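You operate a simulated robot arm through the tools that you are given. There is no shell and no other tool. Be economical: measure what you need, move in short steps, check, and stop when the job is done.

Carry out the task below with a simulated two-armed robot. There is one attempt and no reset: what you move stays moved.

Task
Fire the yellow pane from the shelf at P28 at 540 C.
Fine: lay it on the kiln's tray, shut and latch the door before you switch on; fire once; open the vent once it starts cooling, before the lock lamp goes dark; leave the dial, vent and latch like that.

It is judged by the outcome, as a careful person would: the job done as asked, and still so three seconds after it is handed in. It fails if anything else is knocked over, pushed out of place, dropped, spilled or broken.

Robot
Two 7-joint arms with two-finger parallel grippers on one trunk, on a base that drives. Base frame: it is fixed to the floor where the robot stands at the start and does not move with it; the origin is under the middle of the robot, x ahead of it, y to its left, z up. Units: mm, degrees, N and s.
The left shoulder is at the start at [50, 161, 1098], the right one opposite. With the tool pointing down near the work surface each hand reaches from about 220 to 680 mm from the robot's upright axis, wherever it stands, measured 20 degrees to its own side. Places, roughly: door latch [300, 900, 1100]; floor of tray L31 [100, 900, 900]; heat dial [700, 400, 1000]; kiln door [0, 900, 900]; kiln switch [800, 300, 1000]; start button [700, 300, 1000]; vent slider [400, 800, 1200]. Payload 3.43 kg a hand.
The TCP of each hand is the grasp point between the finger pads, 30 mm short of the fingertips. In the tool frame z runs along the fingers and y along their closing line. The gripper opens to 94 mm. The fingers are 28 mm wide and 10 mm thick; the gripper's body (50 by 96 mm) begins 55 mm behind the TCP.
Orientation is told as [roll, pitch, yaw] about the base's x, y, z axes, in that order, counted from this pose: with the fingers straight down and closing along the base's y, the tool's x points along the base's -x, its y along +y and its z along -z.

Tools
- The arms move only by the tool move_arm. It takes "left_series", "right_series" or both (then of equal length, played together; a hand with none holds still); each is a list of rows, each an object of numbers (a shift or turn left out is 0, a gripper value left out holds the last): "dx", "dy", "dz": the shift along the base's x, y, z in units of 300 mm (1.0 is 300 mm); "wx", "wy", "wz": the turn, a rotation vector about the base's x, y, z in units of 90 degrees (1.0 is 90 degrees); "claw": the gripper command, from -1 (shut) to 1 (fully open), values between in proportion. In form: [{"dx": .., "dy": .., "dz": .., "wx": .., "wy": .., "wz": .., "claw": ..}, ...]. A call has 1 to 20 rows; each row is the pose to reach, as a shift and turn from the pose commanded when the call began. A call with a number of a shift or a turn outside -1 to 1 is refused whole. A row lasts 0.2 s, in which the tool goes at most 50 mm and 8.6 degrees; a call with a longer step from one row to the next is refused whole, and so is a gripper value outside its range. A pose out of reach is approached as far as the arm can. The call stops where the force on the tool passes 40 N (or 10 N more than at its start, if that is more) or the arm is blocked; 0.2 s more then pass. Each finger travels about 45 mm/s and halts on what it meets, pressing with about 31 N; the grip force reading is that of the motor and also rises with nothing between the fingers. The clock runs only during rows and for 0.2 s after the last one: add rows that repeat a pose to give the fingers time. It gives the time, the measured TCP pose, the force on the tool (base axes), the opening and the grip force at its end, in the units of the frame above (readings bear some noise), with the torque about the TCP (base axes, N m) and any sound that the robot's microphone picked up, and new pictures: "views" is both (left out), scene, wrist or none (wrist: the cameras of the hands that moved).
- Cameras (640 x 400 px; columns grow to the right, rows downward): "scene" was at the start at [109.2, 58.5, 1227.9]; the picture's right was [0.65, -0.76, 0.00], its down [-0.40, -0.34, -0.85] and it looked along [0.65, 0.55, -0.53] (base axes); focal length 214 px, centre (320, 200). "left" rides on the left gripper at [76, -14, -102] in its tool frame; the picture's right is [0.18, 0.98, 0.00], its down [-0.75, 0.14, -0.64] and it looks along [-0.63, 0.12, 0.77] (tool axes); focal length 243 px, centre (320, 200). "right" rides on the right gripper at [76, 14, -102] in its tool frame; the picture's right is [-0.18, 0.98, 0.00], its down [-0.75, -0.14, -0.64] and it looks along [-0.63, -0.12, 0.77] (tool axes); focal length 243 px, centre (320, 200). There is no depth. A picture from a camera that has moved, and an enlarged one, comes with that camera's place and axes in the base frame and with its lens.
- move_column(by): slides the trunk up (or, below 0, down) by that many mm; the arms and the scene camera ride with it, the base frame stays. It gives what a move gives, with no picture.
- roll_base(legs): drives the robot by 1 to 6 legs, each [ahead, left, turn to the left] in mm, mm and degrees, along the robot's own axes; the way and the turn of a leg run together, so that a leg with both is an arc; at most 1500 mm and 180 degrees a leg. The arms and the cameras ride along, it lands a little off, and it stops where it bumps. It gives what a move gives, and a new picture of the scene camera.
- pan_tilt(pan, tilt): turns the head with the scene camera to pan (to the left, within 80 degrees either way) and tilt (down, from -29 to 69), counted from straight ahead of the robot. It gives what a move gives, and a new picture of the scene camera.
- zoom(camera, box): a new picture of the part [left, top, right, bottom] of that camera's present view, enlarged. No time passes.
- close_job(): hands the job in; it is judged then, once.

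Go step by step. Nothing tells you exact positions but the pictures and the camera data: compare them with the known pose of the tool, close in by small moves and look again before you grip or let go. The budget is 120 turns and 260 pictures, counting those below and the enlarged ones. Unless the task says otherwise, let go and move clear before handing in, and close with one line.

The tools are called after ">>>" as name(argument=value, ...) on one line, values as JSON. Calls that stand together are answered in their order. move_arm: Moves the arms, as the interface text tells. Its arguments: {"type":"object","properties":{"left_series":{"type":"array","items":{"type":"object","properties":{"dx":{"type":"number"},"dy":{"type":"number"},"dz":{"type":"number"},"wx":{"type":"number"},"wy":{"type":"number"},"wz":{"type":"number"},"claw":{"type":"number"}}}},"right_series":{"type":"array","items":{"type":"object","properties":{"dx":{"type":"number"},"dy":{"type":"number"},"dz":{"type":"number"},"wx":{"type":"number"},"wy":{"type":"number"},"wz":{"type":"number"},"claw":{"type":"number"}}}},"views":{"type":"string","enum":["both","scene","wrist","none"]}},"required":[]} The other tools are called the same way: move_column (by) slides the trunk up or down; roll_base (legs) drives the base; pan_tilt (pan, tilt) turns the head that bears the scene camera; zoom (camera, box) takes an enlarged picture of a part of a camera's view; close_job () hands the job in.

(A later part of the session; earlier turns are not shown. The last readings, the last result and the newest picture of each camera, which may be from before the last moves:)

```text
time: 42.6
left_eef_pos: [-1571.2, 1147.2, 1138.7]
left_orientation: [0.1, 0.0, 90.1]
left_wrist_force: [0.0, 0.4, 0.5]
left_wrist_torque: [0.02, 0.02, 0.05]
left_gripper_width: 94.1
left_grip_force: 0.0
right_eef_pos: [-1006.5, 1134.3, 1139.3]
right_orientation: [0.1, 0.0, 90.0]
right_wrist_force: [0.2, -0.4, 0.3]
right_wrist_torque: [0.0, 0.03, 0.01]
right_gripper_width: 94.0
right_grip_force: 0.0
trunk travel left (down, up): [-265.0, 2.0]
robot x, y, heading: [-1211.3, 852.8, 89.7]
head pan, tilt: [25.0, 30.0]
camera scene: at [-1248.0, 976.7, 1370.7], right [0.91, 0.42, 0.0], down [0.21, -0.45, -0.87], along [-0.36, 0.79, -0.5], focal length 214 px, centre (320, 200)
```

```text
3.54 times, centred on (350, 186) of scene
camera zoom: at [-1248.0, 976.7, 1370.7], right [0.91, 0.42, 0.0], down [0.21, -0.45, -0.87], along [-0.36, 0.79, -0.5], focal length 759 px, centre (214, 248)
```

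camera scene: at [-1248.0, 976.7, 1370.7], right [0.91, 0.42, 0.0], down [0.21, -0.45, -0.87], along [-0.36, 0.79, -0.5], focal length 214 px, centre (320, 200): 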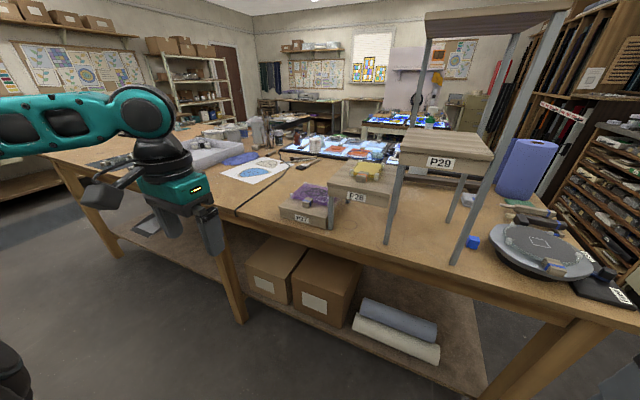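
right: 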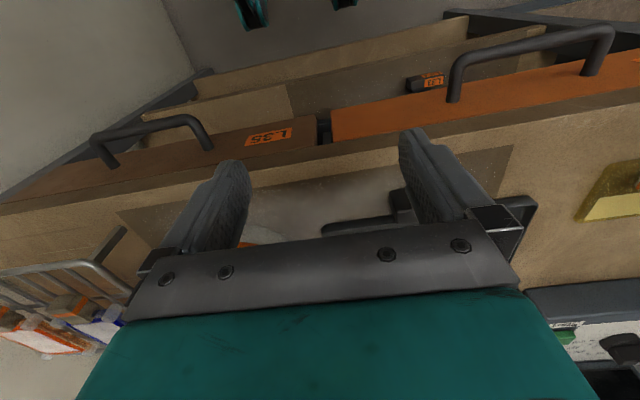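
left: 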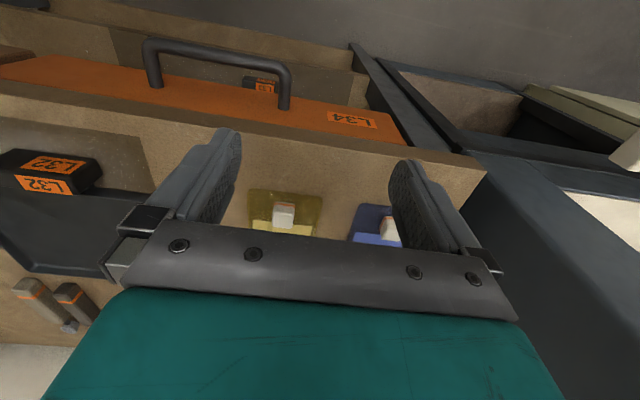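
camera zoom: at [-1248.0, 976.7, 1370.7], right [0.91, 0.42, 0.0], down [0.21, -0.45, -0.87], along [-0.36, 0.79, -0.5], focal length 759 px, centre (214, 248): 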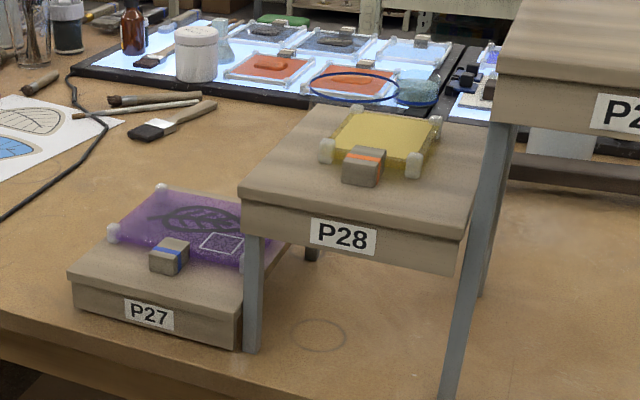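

Pane at P28: block handle about (-1368, 1522, 1130), pane behind it. I'll close in with the base and bring the left hand over.

>>> roll_base(legs=[[210, 0, 0.2]])

>>> pan_tilt(pan=18, tilt=35)

>>> zoom(camera="scene", box=[240, 130, 400, 230])

```text
time: 44.2
left_eef_pos: [-1572.3, 1356.6, 1139.0]
left_orientation: [0.0, 0.0, 90.2]
left_wrist_force: [0.4, 0.5, -0.2]
left_wrist_torque: [-0.03, 0.0, -0.01]
left_gripper_width: 94.2
left_grip_force: 0.0
right_eef_pos: [-1007.4, 1346.7, 1139.0]
right_orientation: [0.2, 0.0, 90.2]
right_wrist_force: [0.2, 0.7, -0.7]
right_wrist_torque: [-0.01, 0.0, -0.02]
right_gripper_width: 94.0
right_grip_force: 0.1
trunk travel left (down, up): [-265.0, 2.0]
robot x, y, heading: [-1214.4, 1065.5, 90.3]
head pan, tilt: [25.0, 30.0]
camera scene: at [-1248.2, 1187.7, 1370.7], right [0.9, 0.43, 0.0], down [0.21, -0.45, -0.87], along [-0.37, 0.78, -0.5], focal length 214 px, centre (320, 200)
```

scene: 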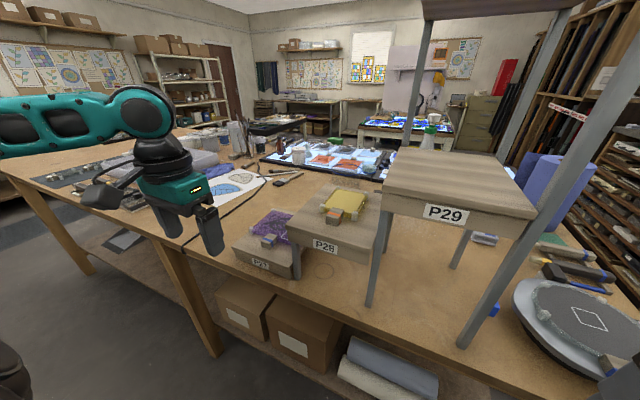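

```text
time: 44.9
left_eef_pos: [-1573.1, 1356.1, 1139.3]
left_orientation: [0.0, 0.1, 90.2]
left_wrist_force: [0.7, 0.1, -0.5]
left_wrist_torque: [-0.03, -0.01, -0.02]
left_gripper_width: 94.2
left_grip_force: 0.0
right_eef_pos: [-1006.9, 1346.7, 1140.0]
right_orientation: [0.2, -0.2, 90.2]
right_wrist_force: [0.5, -0.1, 1.0]
right_wrist_torque: [-0.02, 0.03, 0.03]
right_gripper_width: 93.8
right_grip_force: 0.0
trunk travel left (down, up): [-265.0, 2.0]
robot x, y, heading: [-1210.7, 1068.2, 90.3]
head pan, tilt: [18.0, 35.0]
camera scene: at [-1237.2, 1188.6, 1363.0], right [0.95, 0.31, 0.0], down [0.18, -0.54, -0.82], along [-0.26, 0.78, -0.57], focal length 214 px, centre (320, 200)
```

scene: 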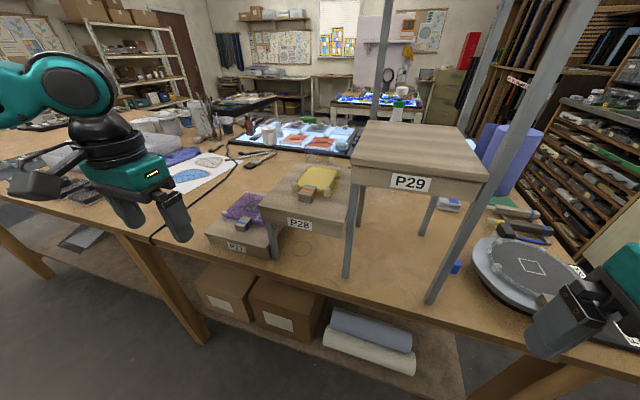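

```text
4.00 times, centred on (320, 180) of scene
camera zoom: at [-1237.2, 1188.6, 1363.0], right [0.95, 0.31, 0.0], down [0.18, -0.54, -0.82], along [-0.26, 0.78, -0.57], focal length 858 px, centre (320, 280)
```

zoom: 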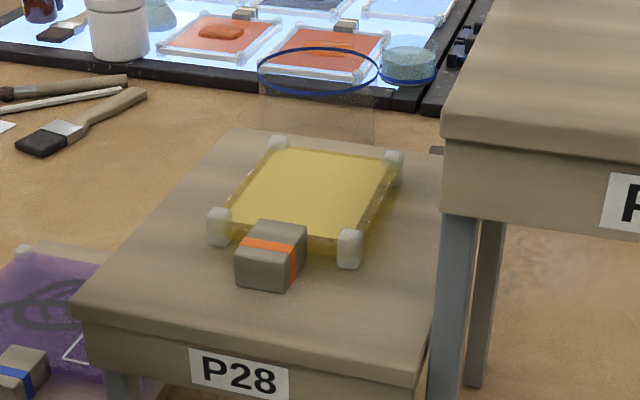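

Block handle is about (-1375, 1527), 30 mm wide, top z≈1132, on surface z≈1111. I'll bring the left hand above it with fingers partly closed.

>>> move_arm(left_series=[{"dz": 0.15, "claw": 0.36}, {"dz": 0.25, "dx": 0.1, "dy": 0.05}, {"dz": 0.25, "dx": 0.22, "dy": 0.14}, {"dz": 0.25, "dx": 0.34, "dy": 0.24}, {"dz": 0.25, "dx": 0.45, "dy": 0.34}, {"dz": 0.25, "dx": 0.56, "dy": 0.44}, {"dz": 0.25, "dx": 0.66, "dy": 0.54}, {"dz": 0.25, "dx": 0.66, "dy": 0.54}])

>>> zoom(camera="scene", box=[220, 100, 400, 213])

```text
time: 46.7
left_eef_pos: [-1374.0, 1517.0, 1216.1]
left_orientation: [0.1, 0.1, 90.2]
left_wrist_force: [0.1, 0.0, -0.2]
left_wrist_torque: [0.0, -0.03, 0.05]
left_gripper_width: 64.0
left_grip_force: 0.0
right_eef_pos: [-1006.3, 1345.5, 1139.5]
right_orientation: [0.2, -0.2, 90.2]
right_wrist_force: [-0.7, 0.9, 0.3]
right_wrist_torque: [0.0, -0.01, -0.01]
right_gripper_width: 93.9
right_grip_force: 0.1
trunk travel left (down, up): [-265.0, 2.0]
robot x, y, heading: [-1209.8, 1068.9, 90.1]
head pan, tilt: [18.0, 35.0]
camera scene: at [-1237.2, 1187.8, 1363.1], right [0.95, 0.31, 0.0], down [0.18, -0.54, -0.82], along [-0.26, 0.78, -0.57], focal length 214 px, centre (320, 200)
camera left: at [-1358.2, 1441.9, 1318.1], right [-0.98, -0.19, 0.0], down [-0.15, 0.75, 0.64], along [-0.12, 0.63, -0.77], focal length 243 px, centre (320, 200)
```

scene: 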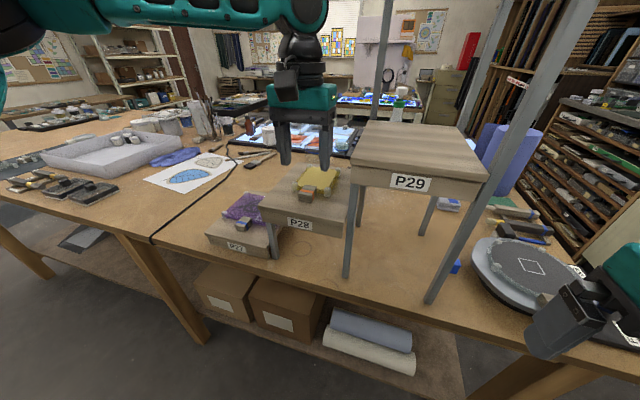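
left: 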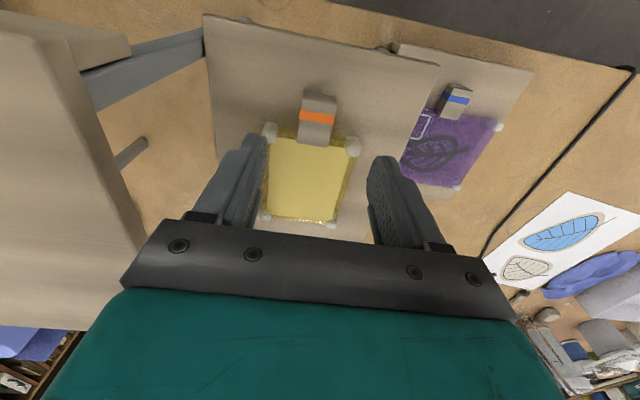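

```text
3.54 times, centred on (310, 156) of scene
camera zoom: at [-1237.2, 1187.8, 1363.1], right [0.95, 0.31, 0.0], down [0.18, -0.54, -0.82], along [-0.26, 0.78, -0.57], focal length 759 px, centre (355, 354)
```

zoom: 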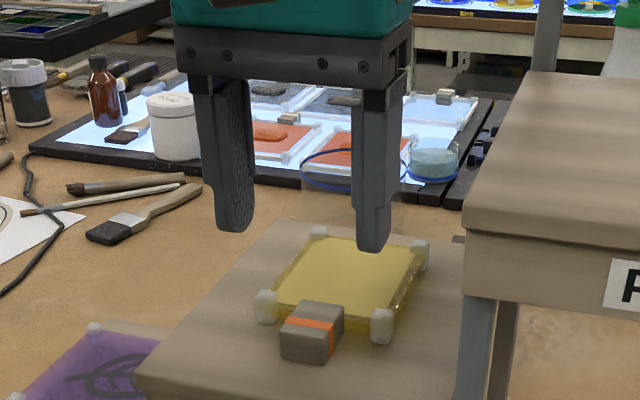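

The block lies centred near (-1371, 1518). I'll lower in part with a small correction and check.

>>> move_arm(left_series=[{"dx": 0.01, "dy": -0.017, "dz": -0.08, "claw": 0.2}, {"dx": 0.01, "dy": -0.017, "dz": -0.17}, {"dx": 0.01, "dy": -0.017, "dz": -0.17}], views="wrist")

>>> zoom(camera="scene", box=[250, 130, 380, 211])

>>> zoom(camera="left", box=[220, 60, 420, 185])

```text
time: 47.5
left_eef_pos: [-1371.2, 1512.3, 1168.3]
left_orientation: [-0.1, -0.5, 90.4]
left_wrist_force: [-4.8, 1.8, 27.8]
left_wrist_torque: [0.43, 0.41, -0.11]
left_gripper_width: 56.3
left_grip_force: 0.0
right_eef_pos: [-1008.1, 1345.0, 1141.4]
right_orientation: [0.2, -0.3, 90.2]
right_wrist_force: [-0.2, -0.9, -0.7]
right_wrist_torque: [0.02, 0.02, -0.03]
right_gripper_width: 94.2
right_grip_force: 0.1
trunk travel left (down, up): [-265.0, 2.0]
robot x, y, heading: [-1208.5, 1066.4, 90.4]
head pan, tilt: [18.0, 35.0]
camera left: at [-1354.8, 1435.8, 1270.6], right [-0.98, -0.19, 0.0], down [-0.15, 0.75, 0.65], along [-0.12, 0.64, -0.76], focal length 243 px, centre (320, 200)
```

left: 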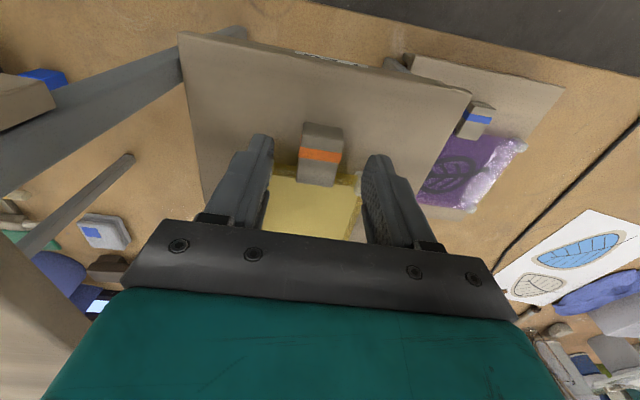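

```text
4.92 times, centred on (315, 170) of scene
camera zoom: at [-1237.2, 1186.7, 1363.7], right [0.95, 0.31, 0.0], down [0.18, -0.54, -0.82], along [-0.26, 0.78, -0.57], focal length 1056 px, centre (345, 345)
```

zoom: 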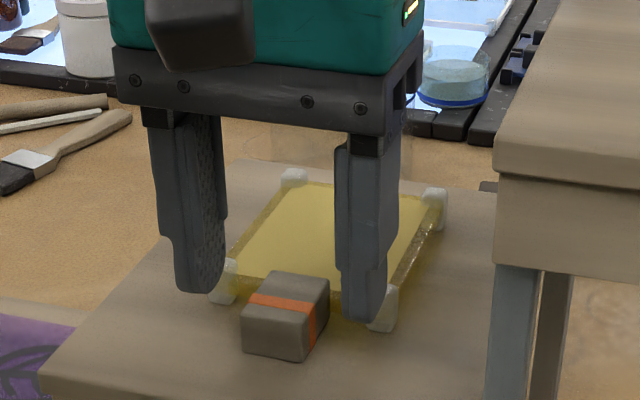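

```text
3.20 times, centred on (320, 122) of left
camera zoom: at [-1354.8, 1435.8, 1270.6], right [-0.98, -0.19, 0.0], down [-0.15, 0.75, 0.65], along [-0.12, 0.64, -0.76], focal length 776 px, centre (320, 448)
```

zoom: 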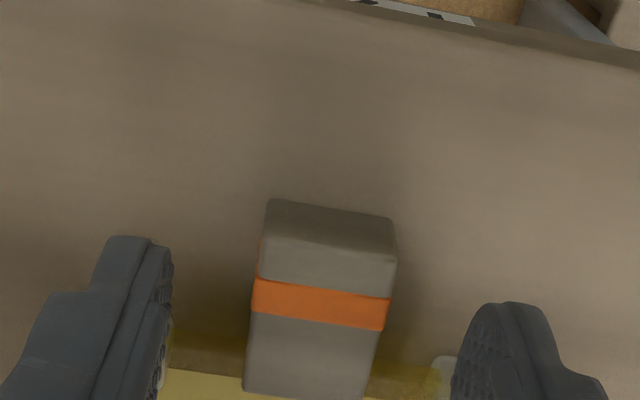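

The tips met the pane's corner posts (tops ~1140). I'll lift and shift nearer, so fingers pass in front of the posts.

>>> move_arm(left_series=[{"dz": 0.06}, {"dz": 0.06, "dy": -0.03}, {"dz": 0.06, "dy": -0.03}], views="wrist")

>>> zoom(camera="scene", box=[250, 130, 380, 211])

```text
time: 48.3
left_eef_pos: [-1371.4, 1505.1, 1181.5]
left_orientation: [0.0, 0.1, 90.3]
left_wrist_force: [0.1, 0.0, -0.6]
left_wrist_torque: [0.01, -0.01, -0.01]
left_gripper_width: 56.3
left_grip_force: 0.1
right_eef_pos: [-1007.4, 1345.8, 1139.3]
right_orientation: [0.2, 0.0, 90.2]
right_wrist_force: [0.3, -0.2, 1.3]
right_wrist_torque: [0.02, 0.01, 0.0]
right_gripper_width: 94.1
right_grip_force: 0.0
trunk travel left (down, up): [-265.0, 2.0]
robot x, y, heading: [-1212.6, 1062.4, 90.2]
head pan, tilt: [18.0, 35.0]
camera left: at [-1354.8, 1428.9, 1284.5], right [-0.98, -0.19, 0.0], down [-0.14, 0.75, 0.64], along [-0.12, 0.63, -0.77], focal length 243 px, centre (320, 200)
```

left: 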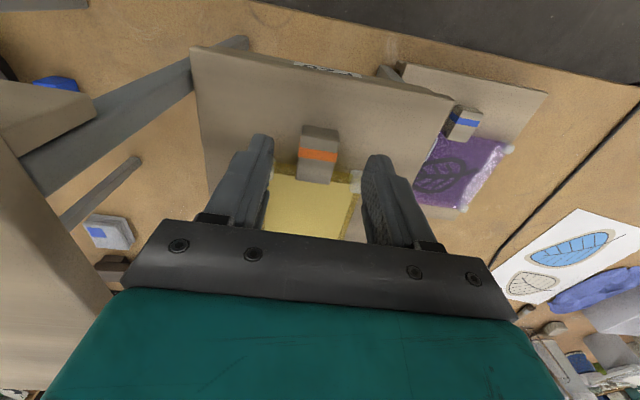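

```text
4.92 times, centred on (315, 170) of scene
camera zoom: at [-1237.1, 1188.8, 1362.9], right [0.95, 0.31, 0.0], down [0.18, -0.54, -0.82], along [-0.26, 0.78, -0.57], focal length 1056 px, centre (345, 345)
```

zoom: 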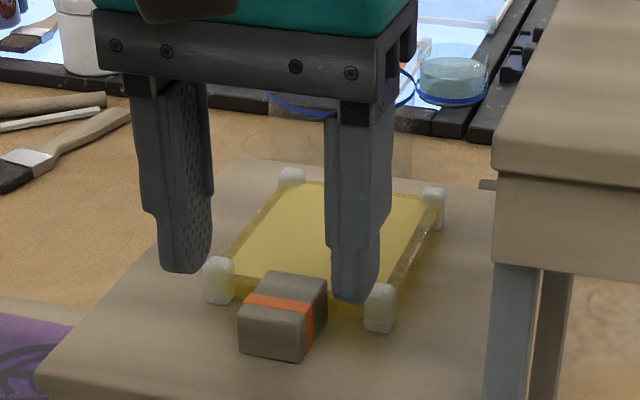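

Now the fingers clear the posts by a few mm. Lowering to straddle the block.

>>> move_arm(left_series=[{"dz": -0.05, "dy": -0.005}, {"dz": -0.1, "dy": -0.005}, {"dz": -0.1, "dy": -0.005}], views="wrist")

>>> zoom(camera="scene", box=[250, 130, 380, 211])

```text
time: 49.1
left_eef_pos: [-1371.7, 1502.6, 1151.7]
left_orientation: [0.0, 0.2, 90.4]
left_wrist_force: [0.3, -0.7, 0.3]
left_wrist_torque: [-0.01, 0.01, 0.0]
left_gripper_width: 56.5
left_grip_force: 0.0
right_eef_pos: [-1007.9, 1346.9, 1139.1]
right_orientation: [0.2, -0.1, 90.2]
right_wrist_force: [-0.5, 0.1, 0.0]
right_wrist_torque: [0.0, -0.04, 0.03]
right_gripper_width: 93.9
right_grip_force: 0.2
trunk travel left (down, up): [-265.0, 2.0]
robot x, y, heading: [-1213.2, 1064.4, 90.0]
head pan, tilt: [18.0, 35.0]
camera left: at [-1354.9, 1427.1, 1254.4], right [-0.98, -0.19, 0.0], down [-0.14, 0.75, 0.64], along [-0.12, 0.63, -0.77], focal length 243 px, centre (320, 200)
```

left: 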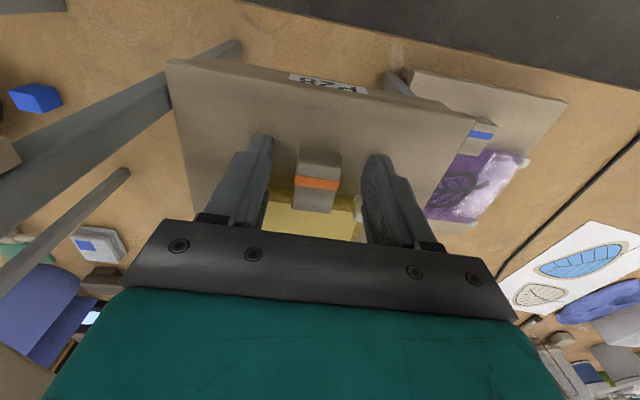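

```text
4.92 times, centred on (315, 170) of scene
camera zoom: at [-1237.1, 1188.7, 1363.0], right [0.95, 0.31, 0.0], down [0.18, -0.54, -0.82], along [-0.26, 0.78, -0.57], focal length 1056 px, centre (345, 345)
```

zoom: 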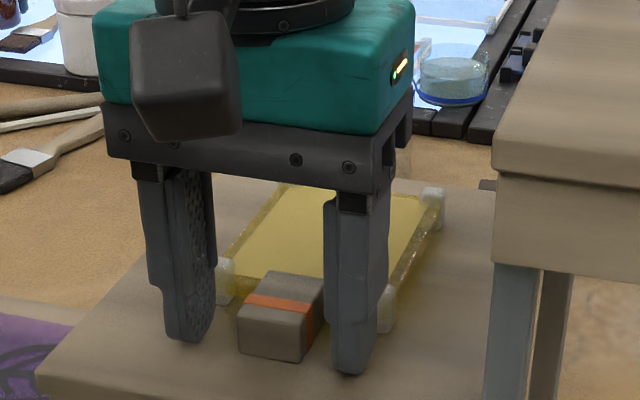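

Fingers straddle the block. Nudging in slightly and closing.

>>> move_arm(left_series=[{"dy": 0.01, "dz": -0.007}, {"dy": 0.01, "dz": -0.007, "claw": -1}, {"dy": 0.01, "dz": -0.007}, {"dy": 0.01, "dz": -0.007}, {"dy": 0.01, "dz": -0.007}, {"dy": 0.01, "dz": -0.007}], views="wrist")

>>> zoom(camera="scene", box=[250, 130, 380, 211])

```text
time: 50.5
left_eef_pos: [-1372.0, 1504.8, 1149.2]
left_orientation: [0.0, 0.0, 90.3]
left_wrist_force: [-2.6, 1.6, 7.9]
left_wrist_torque: [-0.03, 0.16, 0.02]
left_gripper_width: 25.2
left_grip_force: 30.9
right_eef_pos: [-1007.7, 1346.4, 1139.9]
right_orientation: [0.2, -0.2, 90.2]
right_wrist_force: [0.2, 0.6, 0.4]
right_wrist_torque: [0.0, 0.0, 0.02]
right_gripper_width: 94.0
right_grip_force: 0.0
trunk travel left (down, up): [-265.0, 2.0]
robot x, y, heading: [-1210.8, 1065.1, 90.1]
head pan, tilt: [18.0, 35.0]
camera left: at [-1355.1, 1429.8, 1252.6], right [-0.98, -0.19, 0.0], down [-0.15, 0.75, 0.64], along [-0.12, 0.63, -0.77], focal length 243 px, centre (320, 200)
```

left: 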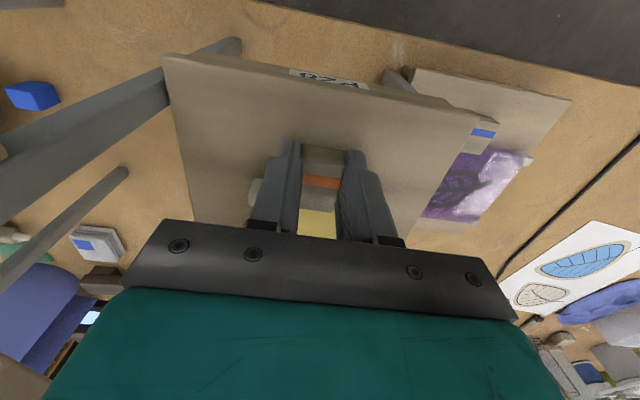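

```text
4.92 times, centred on (315, 170) of scene
camera zoom: at [-1237.4, 1188.4, 1363.1], right [0.95, 0.31, 0.0], down [0.18, -0.54, -0.82], along [-0.26, 0.78, -0.57], focal length 1056 px, centre (345, 345)
```

zoom: 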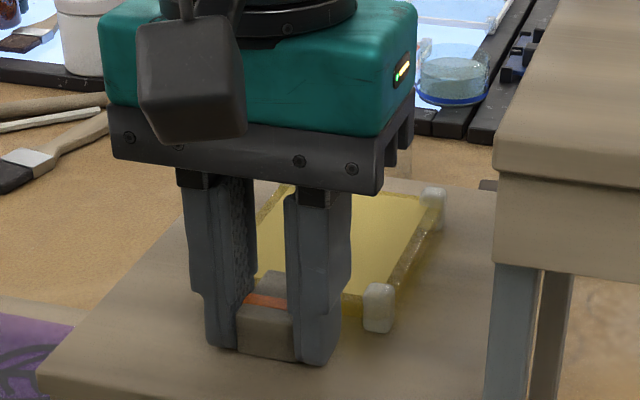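

Gripped, block 25 mm wide. Lift gently and check it hangs level.

>>> move_arm(left_series=[{"dz": 0.03}, {"dz": 0.08}, {"dz": 0.15}, {"dz": 0.22}, {"dz": 0.28}, {"dz": 0.28}], views="wrist")

>>> zoom(camera="scene", box=[220, 80, 400, 193])

```text
time: 51.9
left_eef_pos: [-1372.7, 1505.6, 1232.4]
left_orientation: [0.1, 0.0, 90.3]
left_wrist_force: [-0.4, 1.2, -0.1]
left_wrist_torque: [-0.07, -0.01, 0.02]
left_gripper_width: 24.7
left_grip_force: 31.1
right_eef_pos: [-1008.5, 1346.1, 1140.4]
right_orientation: [0.2, -0.1, 90.2]
right_wrist_force: [-0.5, 0.3, 0.6]
right_wrist_torque: [0.03, -0.04, 0.01]
right_gripper_width: 93.9
right_grip_force: 0.1
trunk travel left (down, up): [-265.0, 2.0]
robot x, y, heading: [-1210.4, 1062.6, 90.2]
head pan, tilt: [18.0, 35.0]
camera left: at [-1355.1, 1429.6, 1336.0], right [-0.98, -0.19, 0.0], down [-0.15, 0.75, 0.64], along [-0.12, 0.63, -0.77], focal length 243 px, centre (320, 200)
```

left: 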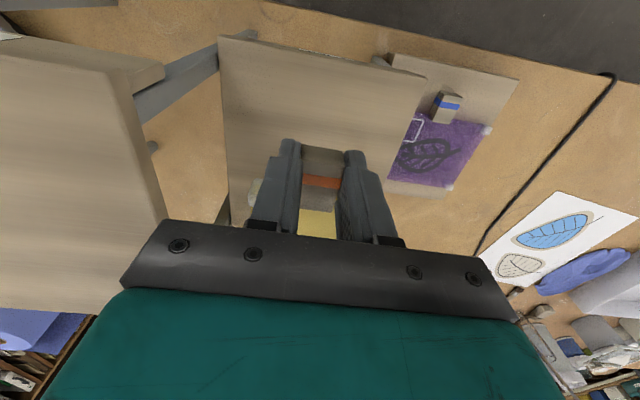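

```text
3.54 times, centred on (310, 136) of scene
camera zoom: at [-1237.2, 1188.9, 1363.0], right [0.95, 0.31, 0.0], down [0.18, -0.54, -0.82], along [-0.26, 0.78, -0.57], focal length 759 px, centre (355, 425)
```

zoom: 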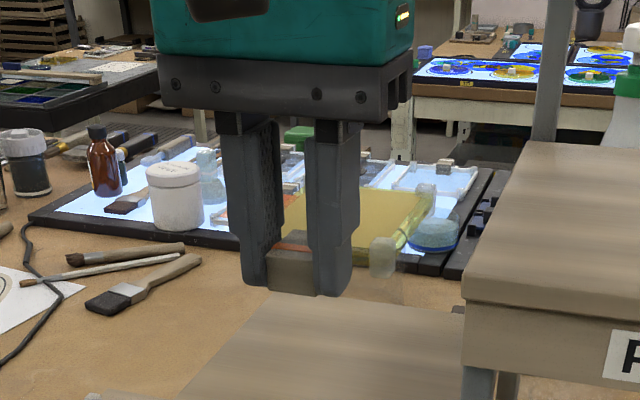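

Held level. Back away, turn right to face the kiln, and approach partway.

>>> roll_base(legs=[[-350, 0, 0], [0, 0, -90], [550, 0, 0]])

>>> pan_tilt(pan=0, tilt=25)

```text
time: 60.8
left_eef_pos: [-213.0, 869.7, 1232.5]
left_orientation: [0.0, 0.0, -0.1]
left_wrist_force: [0.5, 0.5, 0.0]
left_wrist_torque: [-0.02, 0.09, 0.02]
left_gripper_width: 25.0
left_grip_force: 31.1
right_eef_pos: [-376.9, 506.9, 1139.7]
right_orientation: [0.1, 0.0, -0.4]
right_wrist_force: [-0.3, -0.2, -0.2]
right_wrist_torque: [-0.01, -0.03, 0.01]
right_gripper_width: 93.9
right_grip_force: 0.0
trunk travel left (down, up): [-265.0, 2.0]
robot x, y, heading: [-652.0, 713.3, -0.4]
head pan, tilt: [18.0, 35.0]
camera scene: at [-530.7, 739.8, 1362.9], right [0.3, -0.95, 0.0], down [-0.55, -0.17, -0.82], along [0.78, 0.25, -0.57], focal length 214 px, centre (320, 200)
```

scene: 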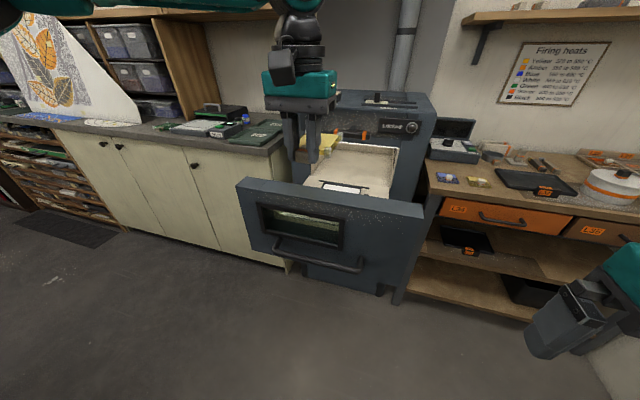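

```text
time: 61.6
left_eef_pos: [-214.3, 869.6, 1233.0]
left_orientation: [0.0, 0.0, -0.2]
left_wrist_force: [0.2, -0.7, 0.6]
left_wrist_torque: [0.01, 0.03, 0.01]
left_gripper_width: 25.2
left_grip_force: 31.1
right_eef_pos: [-376.3, 507.6, 1139.6]
right_orientation: [0.2, 0.1, -0.3]
right_wrist_force: [0.1, -0.2, 1.0]
right_wrist_torque: [-0.01, 0.0, -0.02]
right_gripper_width: 94.0
right_grip_force: 0.2
trunk travel left (down, up): [-265.0, 2.0]
robot x, y, heading: [-655.7, 709.9, -0.2]
head pan, tilt: [0.0, 25.0]
camera scene: at [-522.9, 712.6, 1378.7], right [0.0, -1.0, 0.0], down [-0.42, 0.0, -0.91], along [0.91, 0.0, -0.42], focal length 214 px, centre (320, 200)
```

scene: 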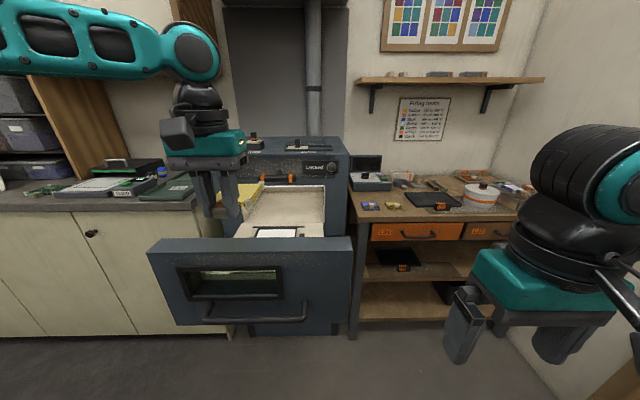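

The kiln's hearth with the tray is drawn out behind a front panel. Zooming to understand it.

>>> zoom(camera="scene", box=[140, 120, 400, 340])

>>> zoom(camera="left", box=[0, 0, 640, 400])

```text
1.82 times, centred on (270, 230) of scene
camera zoom: at [-522.9, 712.6, 1378.7], right [0.0, -1.0, 0.0], down [-0.42, 0.0, -0.91], along [0.91, 0.0, -0.42], focal length 390 px, centre (411, 146)
```

zoom: 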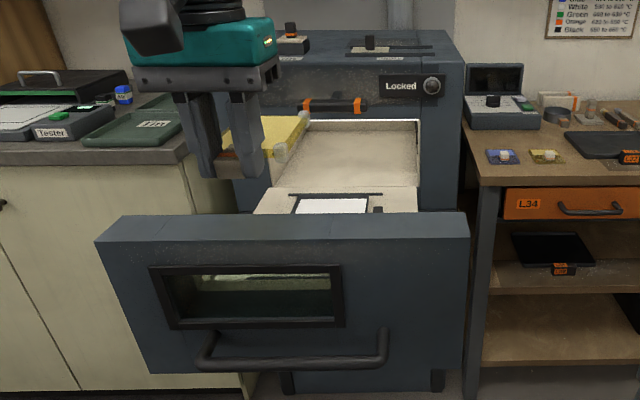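

```text
1.00 times, centred on (320, 200) of left
camera zoom: at [-288.2, 856.7, 1335.6], right [-0.18, 0.98, 0.0], down [0.76, 0.14, 0.64], along [0.63, 0.12, -0.77], focal length 243 px, centre (320, 200)
```

zoom: 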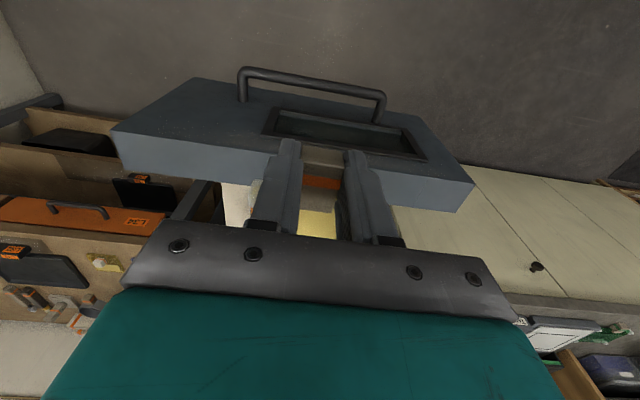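

The panel (x≈-155…-103, top z≈1090) is the drawer front; tray lies behind it. I'll drive 200 forward and look down at the tray.

>>> roll_base(legs=[[200, 0, 0]])

>>> pan_tilt(pan=18, tilt=40)

>>> zoom(camera="left", box=[0, 0, 640, 400])

```text
time: 63.2
left_eef_pos: [-13.0, 868.4, 1233.4]
left_orientation: [0.1, 0.1, -0.3]
left_wrist_force: [-1.0, 0.3, -1.7]
left_wrist_torque: [0.02, 0.02, 0.02]
left_gripper_width: 24.9
left_grip_force: 30.8
right_eef_pos: [-177.2, 505.2, 1140.0]
right_orientation: [0.2, 0.0, -0.3]
right_wrist_force: [-0.1, 0.9, -0.1]
right_wrist_torque: [0.02, 0.03, -0.02]
right_gripper_width: 93.8
right_grip_force: 0.1
trunk travel left (down, up): [-265.0, 2.0]
robot x, y, heading: [-463.9, 714.3, -0.4]
head pan, tilt: [0.0, 25.0]
camera scene: at [-322.8, 711.0, 1378.6], right [-0.01, -1.0, 0.0], down [-0.42, 0.0, -0.91], along [0.91, -0.01, -0.42], focal length 214 px, centre (320, 200)
```

scene: 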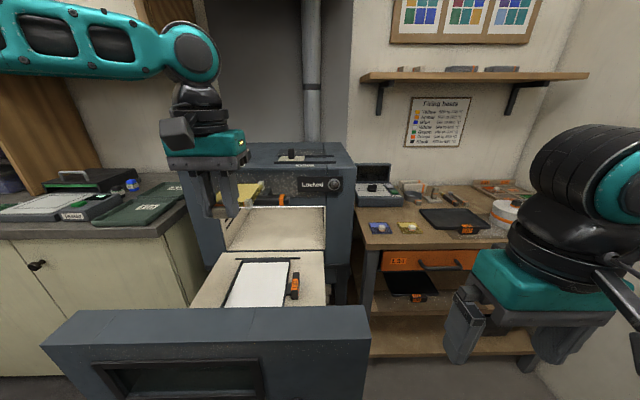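

```text
time: 64.0
left_eef_pos: [-14.9, 867.6, 1232.4]
left_orientation: [0.0, 0.1, -0.3]
left_wrist_force: [0.4, 0.2, -1.0]
left_wrist_torque: [0.0, 0.03, -0.01]
left_gripper_width: 25.4
left_grip_force: 30.9
right_eef_pos: [-177.8, 505.3, 1139.0]
right_orientation: [0.2, -0.1, -0.4]
right_wrist_force: [0.4, 0.2, 0.4]
right_wrist_torque: [0.03, -0.03, 0.0]
right_gripper_width: 94.0
right_grip_force: 0.0
trunk travel left (down, up): [-265.0, 2.0]
robot x, y, heading: [-455.8, 711.1, -0.1]
head pan, tilt: [18.0, 40.0]
camera scene: at [-334.6, 737.3, 1355.5], right [0.3, -0.95, 0.0], down [-0.61, -0.19, -0.77], along [0.73, 0.23, -0.64], focal length 214 px, centre (320, 200)
```

scene: 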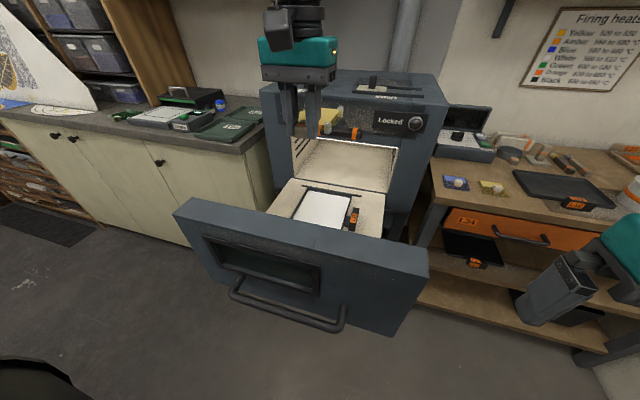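

```text
1.00 times, centred on (320, 200) of left
camera zoom: at [-88.7, 854.7, 1335.8], right [-0.18, 0.98, 0.0], down [0.76, 0.14, 0.64], along [0.63, 0.11, -0.77], focal length 243 px, centre (320, 200)
```

zoom: 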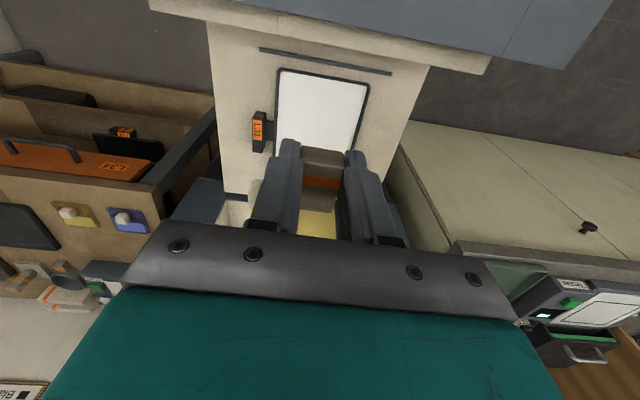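

Tray L31 spans about x 5–230, y 805–955, centre (118, 880). Pane centre lies ~72 mm ahead of the TCP, so I aim TCP at (46, 880), lowering in steps.

>>> move_arm(left_series=[{"dx": 0.1, "dy": 0.02, "dz": 0}, {"dx": 0.2, "dy": 0.04, "dz": -0.08}, {"dx": 0.2, "dy": 0.04, "dz": -0.22}, {"dx": 0.2, "dy": 0.04, "dz": -0.36}, {"dx": 0.2, "dy": 0.04, "dz": -0.5}, {"dx": 0.2, "dy": 0.04, "dz": -0.62}, {"dx": 0.2, "dy": 0.04, "dz": -0.72}, {"dx": 0.2, "dy": 0.04, "dz": -0.8}, {"dx": 0.2, "dy": 0.04, "dz": -0.8}])

>>> zoom(camera="scene", box=[230, 100, 430, 225])

```text
time: 66.0
left_eef_pos: [26.0, 900.6, 1009.5]
left_orientation: [-0.1, 0.0, -0.5]
left_wrist_force: [0.8, -0.1, -0.9]
left_wrist_torque: [0.01, 0.04, -0.02]
left_gripper_width: 25.3
left_grip_force: 31.1
left hand out of reach, approached as far as the arm can: row 5, 6, 7, 8, 9
right_eef_pos: [-177.4, 506.8, 1139.7]
right_orientation: [0.3, -0.2, -0.4]
right_wrist_force: [-0.3, -0.1, -0.1]
right_wrist_torque: [0.0, 0.02, -0.01]
right_gripper_width: 93.9
right_grip_force: 0.1
trunk travel left (down, up): [-265.0, 2.0]
robot x, y, heading: [-454.7, 714.9, -0.4]
head pan, tilt: [18.0, 40.0]
camera scene: at [-334.7, 737.4, 1355.4], right [0.3, -0.95, 0.0], down [-0.61, -0.19, -0.77], along [0.73, 0.23, -0.64], focal length 214 px, centre (320, 200)
camera left: at [-48.1, 886.7, 1112.5], right [-0.18, 0.98, 0.0], down [0.75, 0.14, 0.64], along [0.63, 0.11, -0.77], focal length 243 px, centre (320, 200)
```

scene: 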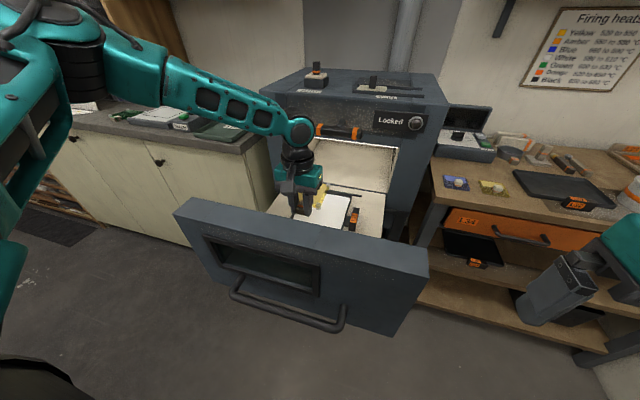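
left: 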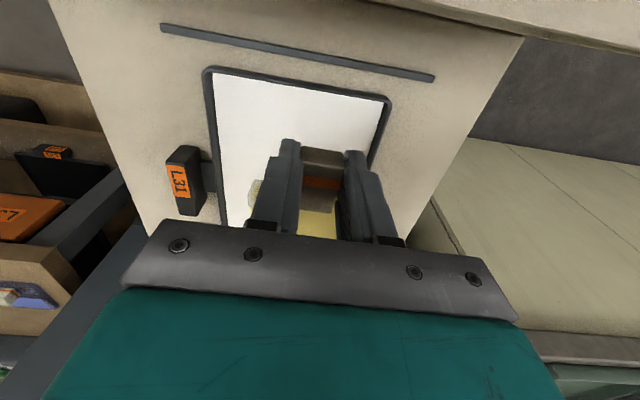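

```text
3.20 times, centred on (330, 162) of scene
camera zoom: at [-334.7, 737.4, 1355.4], right [0.3, -0.95, 0.0], down [-0.61, -0.19, -0.77], along [0.73, 0.23, -0.64], focal length 686 px, centre (288, 320)
```

zoom: 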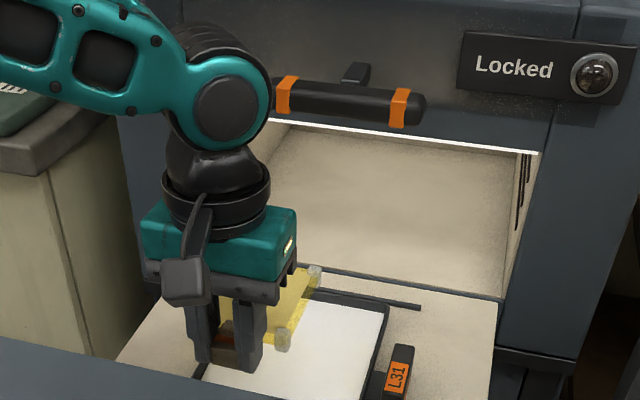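

Out of reach at this trunk height. I'll raise the hand, lower the trunk, and retry.

>>> move_arm(left_series=[{"dz": 0.15}, {"dz": 0.3}, {"dz": 0.45}, {"dz": 0.6}, {"dz": 0.6}], views="none")

>>> move_column(by=-140)

```text
time: 67.2
left_eef_pos: [27.7, 901.8, 1189.5]
left_orientation: [0.0, 0.1, -0.4]
left_wrist_force: [0.0, -0.1, -1.0]
left_wrist_torque: [-0.03, 0.04, 0.04]
left_gripper_width: 25.3
left_grip_force: 30.6
right_eef_pos: [-176.0, 504.9, 1138.5]
right_orientation: [0.2, 0.0, -0.5]
right_wrist_force: [0.5, 0.0, -0.3]
right_wrist_torque: [0.03, 0.03, 0.0]
right_gripper_width: 93.8
right_grip_force: 0.0
trunk travel left (down, up): [-265.0, 2.0]
robot x, y, heading: [-458.3, 711.9, -0.5]
head pan, tilt: [18.0, 40.0]
```

```text
time: 68.9
left_eef_pos: [25.7, 900.4, 1049.4]
left_orientation: [0.0, 0.0, -0.2]
left_wrist_force: [0.3, 0.0, -1.6]
left_wrist_torque: [-0.01, 0.05, 0.0]
left_gripper_width: 25.1
left_grip_force: 31.1
right_eef_pos: [-177.3, 504.6, 999.5]
right_orientation: [0.2, -0.1, -0.4]
right_wrist_force: [0.5, 0.0, 0.0]
right_wrist_torque: [-0.02, -0.03, -0.02]
right_gripper_width: 94.3
right_grip_force: 0.1
trunk travel left (down, up): [-125.0, 142.0]
robot x, y, heading: [-454.4, 710.7, -0.4]
head pan, tilt: [18.0, 40.0]
```

>>> move_arm(left_series=[{"dx": 0.068, "dy": -0.063}, {"dx": 0.068, "dy": -0.063, "dz": -0.13}, {"dx": 0.068, "dy": -0.063, "dz": -0.25}, {"dx": 0.068, "dy": -0.063, "dz": -0.25}])

>>> zoom(camera="scene", box=[230, 100, 430, 225])

```text
time: 69.9
left_eef_pos: [45.7, 881.0, 973.3]
left_orientation: [0.0, 0.2, -0.3]
left_wrist_force: [1.0, 0.8, -0.8]
left_wrist_torque: [0.02, 0.06, 0.02]
left_gripper_width: 25.0
left_grip_force: 31.2
right_eef_pos: [-177.2, 505.8, 998.6]
right_orientation: [0.2, 0.2, -0.4]
right_wrist_force: [1.0, 0.2, -0.9]
right_wrist_torque: [0.02, -0.01, 0.01]
right_gripper_width: 94.2
right_grip_force: 0.2
trunk travel left (down, up): [-125.0, 142.0]
robot x, y, heading: [-457.5, 710.8, -0.5]
head pan, tilt: [18.0, 40.0]
camera scene: at [-334.6, 737.4, 1215.4], right [0.3, -0.95, 0.0], down [-0.61, -0.19, -0.77], along [0.73, 0.23, -0.64], focal length 214 px, centre (320, 200)
camera left: at [-28.9, 867.9, 1076.4], right [-0.18, 0.98, 0.0], down [0.76, 0.14, 0.64], along [0.63, 0.11, -0.77], focal length 243 px, centre (320, 200)
```

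scene: 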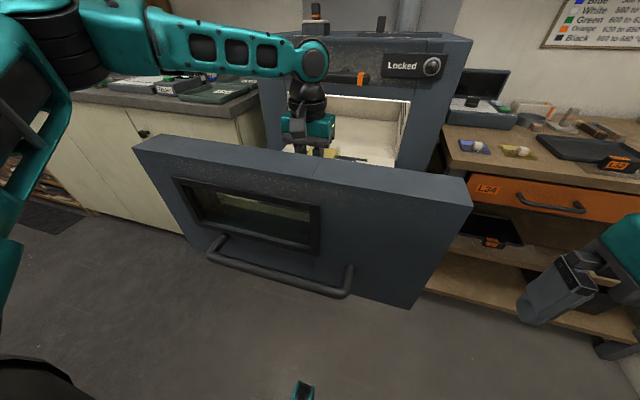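
left: 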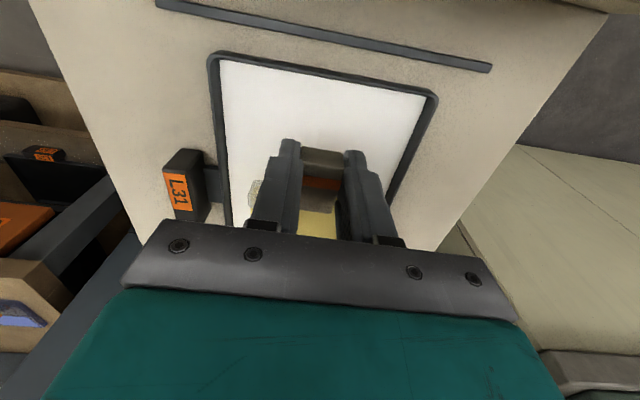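

```text
3.20 times, centred on (330, 162) of scene
camera zoom: at [-334.6, 737.4, 1215.4], right [0.3, -0.95, 0.0], down [-0.61, -0.19, -0.77], along [0.73, 0.23, -0.64], focal length 686 px, centre (288, 320)
```

zoom: 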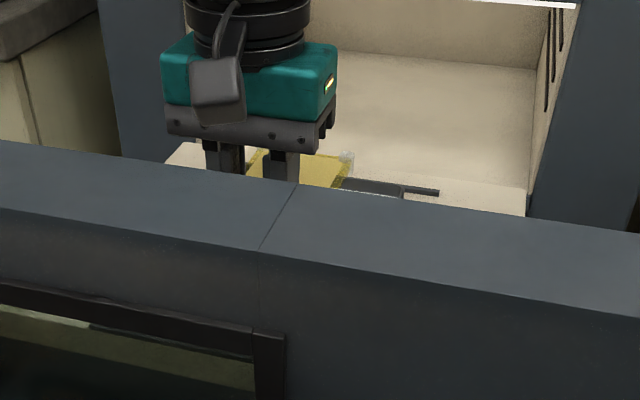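

Pane sits above the tray. Lowering to just above contact, then small steps.

>>> move_arm(left_series=[{"dz": -0.04}, {"dz": -0.08}, {"dz": -0.1}, {"dz": -0.1}], views="none")

>>> move_arm(left_series=[{"dz": -0.01}, {"dz": -0.02}, {"dz": -0.02}], views="wrist")

```text
time: 70.9
left_eef_pos: [45.2, 883.6, 944.6]
left_orientation: [-0.1, 0.0, -0.3]
left_wrist_force: [-0.1, -0.2, -1.1]
left_wrist_torque: [-0.01, 0.06, 0.01]
left_gripper_width: 25.2
left_grip_force: 30.8
right_eef_pos: [-177.3, 505.3, 1000.7]
right_orientation: [0.2, -0.1, -0.4]
right_wrist_force: [0.5, -0.8, -0.6]
right_wrist_torque: [0.02, 0.0, -0.01]
right_gripper_width: 94.1
right_grip_force: 0.0
trunk travel left (down, up): [-125.0, 142.0]
robot x, y, heading: [-457.4, 714.3, -0.4]
head pan, tilt: [18.0, 40.0]
```

```text
time: 71.7
left_eef_pos: [43.8, 883.0, 939.1]
left_orientation: [-0.1, 0.1, -0.4]
left_wrist_force: [0.3, -0.1, -1.0]
left_wrist_torque: [-0.02, 0.06, 0.01]
left_gripper_width: 25.0
left_grip_force: 31.1
right_eef_pos: [-176.2, 505.8, 999.2]
right_orientation: [0.2, -0.1, -0.4]
right_wrist_force: [0.7, 0.2, -0.4]
right_wrist_torque: [-0.02, -0.01, -0.01]
right_gripper_width: 94.1
right_grip_force: 0.0
trunk travel left (down, up): [-125.0, 142.0]
robot x, y, heading: [-457.0, 713.2, -0.3]
head pan, tilt: [18.0, 40.0]
camera left: at [-30.2, 869.9, 1042.2], right [-0.18, 0.98, 0.0], down [0.75, 0.14, 0.64], along [0.63, 0.11, -0.77], focal length 243 px, centre (320, 200)
```

left: 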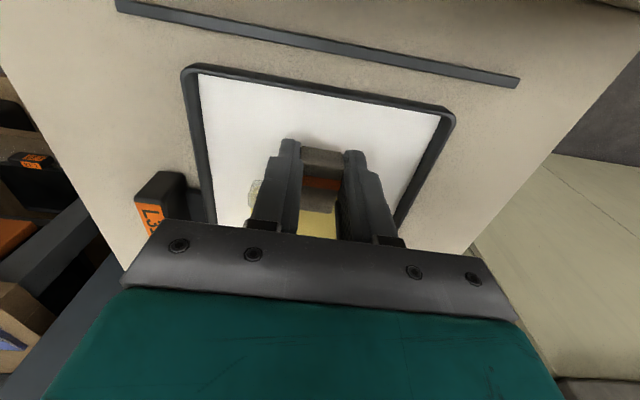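

>>> move_arm(left_series=[{"dz": -0.007}, {"dz": -0.013}, {"dz": -0.013}], views="none")

>>> move_arm(left_series=[{"dz": -0.007}, {"dz": -0.013}, {"dz": -0.013}], views="none")

```text
time: 72.5
left_eef_pos: [43.7, 884.9, 935.6]
left_orientation: [-0.2, 0.0, -0.3]
left_wrist_force: [-0.7, 0.2, -0.7]
left_wrist_torque: [0.01, 0.07, 0.01]
left_gripper_width: 25.0
left_grip_force: 30.6
left hand out of reach, approached as far as the arm can: row 1, 2, 3
right_eef_pos: [-177.0, 505.2, 999.4]
right_orientation: [0.1, -0.1, -0.4]
right_wrist_force: [0.8, -0.2, -0.3]
right_wrist_torque: [0.0, 0.0, 0.02]
right_gripper_width: 94.1
right_grip_force: 0.1
trunk travel left (down, up): [-125.0, 142.0]
robot x, y, heading: [-454.9, 710.7, -0.2]
head pan, tilt: [18.0, 40.0]
```

```text
time: 73.3
left_eef_pos: [42.6, 883.2, 931.7]
left_orientation: [-0.2, 0.1, -0.3]
left_wrist_force: [-0.4, 0.0, -0.1]
left_wrist_torque: [0.0, 0.05, 0.0]
left_gripper_width: 25.0
left_grip_force: 31.2
right_eef_pos: [-177.5, 505.7, 1000.5]
right_orientation: [0.1, 0.0, -0.4]
right_wrist_force: [-0.9, -0.4, -0.2]
right_wrist_torque: [0.01, 0.02, 0.02]
right_gripper_width: 93.9
right_grip_force: 0.0
trunk travel left (down, up): [-125.0, 142.0]
robot x, y, heading: [-455.5, 713.0, -0.5]
head pan, tilt: [18.0, 40.0]
```

Near the arm's limit, so I'll use the trunk for the last millimetres.

>>> move_column(by=-3)

>>> move_column(by=-3)

```text
time: 73.8
left_eef_pos: [42.1, 884.0, 929.9]
left_orientation: [-0.1, 0.0, -0.5]
left_wrist_force: [0.1, 1.1, -1.1]
left_wrist_torque: [-0.02, 0.06, -0.03]
left_gripper_width: 24.9
left_grip_force: 31.2
right_eef_pos: [-177.0, 506.3, 997.7]
right_orientation: [0.2, -0.1, -0.3]
right_wrist_force: [-0.4, 0.6, 0.8]
right_wrist_torque: [0.0, -0.02, 0.02]
right_gripper_width: 94.0
right_grip_force: 0.0
trunk travel left (down, up): [-122.0, 145.0]
robot x, y, heading: [-456.1, 712.6, -0.2]
head pan, tilt: [18.0, 40.0]
```

```text
time: 74.3
left_eef_pos: [41.4, 884.8, 925.7]
left_orientation: [-0.1, 0.0, -0.3]
left_wrist_force: [1.1, -0.6, 1.0]
left_wrist_torque: [-0.01, 0.36, -0.03]
left_gripper_width: 25.1
left_grip_force: 31.2
right_eef_pos: [-177.3, 506.1, 992.3]
right_orientation: [0.3, 0.1, -0.5]
right_wrist_force: [0.7, 0.4, -0.1]
right_wrist_torque: [0.02, -0.01, 0.0]
right_gripper_width: 93.8
right_grip_force: 0.1
trunk travel left (down, up): [-119.0, 148.0]
robot x, y, heading: [-458.3, 711.5, -0.3]
head pan, tilt: [18.0, 40.0]
```

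The torque rose, so it's touching. One more millimetre and a look.

>>> move_column(by=-1.5)

>>> zoom(camera="left", box=[160, 60, 480, 260])

```text
time: 74.9
left_eef_pos: [43.5, 883.9, 926.6]
left_orientation: [-0.1, -0.1, -0.2]
left_wrist_force: [4.3, 1.0, 10.6]
left_wrist_torque: [-0.22, 1.59, -0.07]
left_gripper_width: 25.3
left_grip_force: 30.8
right_eef_pos: [-177.6, 505.8, 992.3]
right_orientation: [0.2, 0.0, -0.3]
right_wrist_force: [-0.2, 0.0, 0.0]
right_wrist_torque: [0.0, -0.01, 0.02]
right_gripper_width: 93.9
right_grip_force: 0.2
trunk travel left (down, up): [-118.0, 149.0]
robot x, y, heading: [-455.6, 711.8, -0.6]
head pan, tilt: [18.0, 40.0]
```

```text
2.00 times, centred on (320, 160) of left
camera zoom: at [-31.2, 870.9, 1028.6], right [-0.18, 0.98, 0.0], down [0.75, 0.14, 0.64], along [0.63, 0.11, -0.77], focal length 485 px, centre (320, 280)
```

zoom: 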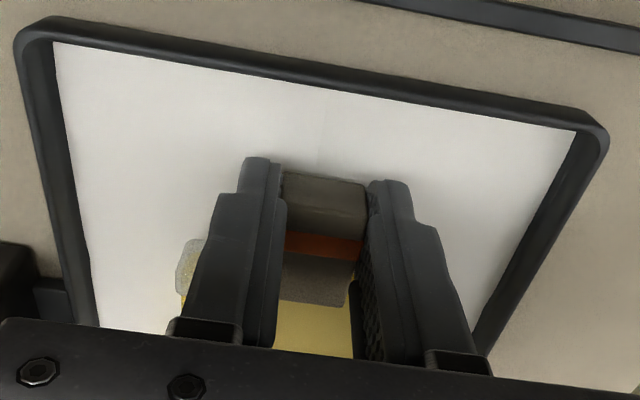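

In contact. Release gently, then rise straight up.

>>> move_arm(left_series=[{"claw": -0.1}, {"claw": -0.1}, {"claw": -0.1}], views="none")

>>> move_arm(left_series=[{"dz": 0.04}, {"dz": 0.12}, {"dz": 0.25}, {"dz": 0.38}, {"dz": 0.38}], views="wrist")

```text
time: 75.7
left_eef_pos: [43.2, 884.6, 924.9]
left_orientation: [-0.1, 0.0, -0.3]
left_wrist_force: [4.0, -0.7, 11.0]
left_wrist_torque: [-0.13, 1.54, 0.0]
left_gripper_width: 42.4
left_grip_force: 0.1
right_eef_pos: [-177.7, 505.2, 993.2]
right_orientation: [0.2, -0.1, -0.4]
right_wrist_force: [0.5, 0.6, 0.0]
right_wrist_torque: [-0.01, -0.01, 0.01]
right_gripper_width: 94.3
right_grip_force: 0.0
trunk travel left (down, up): [-118.0, 149.0]
robot x, y, heading: [-459.0, 716.3, -0.6]
head pan, tilt: [18.0, 40.0]
```

```text
time: 76.9
left_eef_pos: [43.2, 883.3, 1040.0]
left_orientation: [-0.1, 0.0, -0.3]
left_wrist_force: [-0.1, 0.1, -0.2]
left_wrist_torque: [-0.01, 0.0, 0.02]
left_gripper_width: 42.2
left_grip_force: 0.0
right_eef_pos: [-177.5, 505.4, 992.0]
right_orientation: [0.2, -0.1, -0.4]
right_wrist_force: [-0.1, -0.2, -0.2]
right_wrist_torque: [0.02, -0.01, 0.02]
right_gripper_width: 94.0
right_grip_force: 0.0
trunk travel left (down, up): [-118.0, 149.0]
robot x, y, heading: [-457.4, 711.2, -0.7]
head pan, tilt: [18.0, 40.0]
camera left: at [-31.2, 870.1, 1142.2], right [-0.18, 0.98, 0.0], down [0.75, 0.14, 0.64], along [0.63, 0.11, -0.77], focal length 243 px, centre (320, 200)
```

left: 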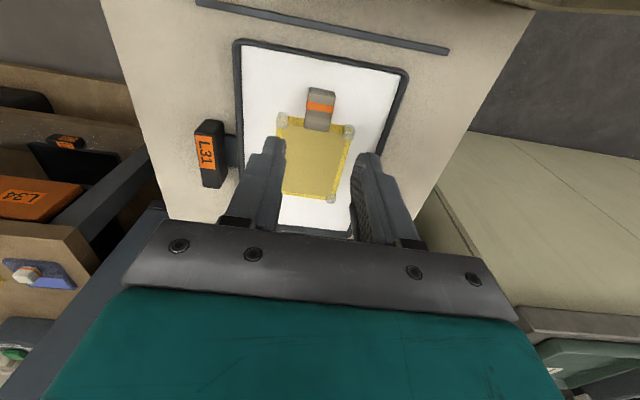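

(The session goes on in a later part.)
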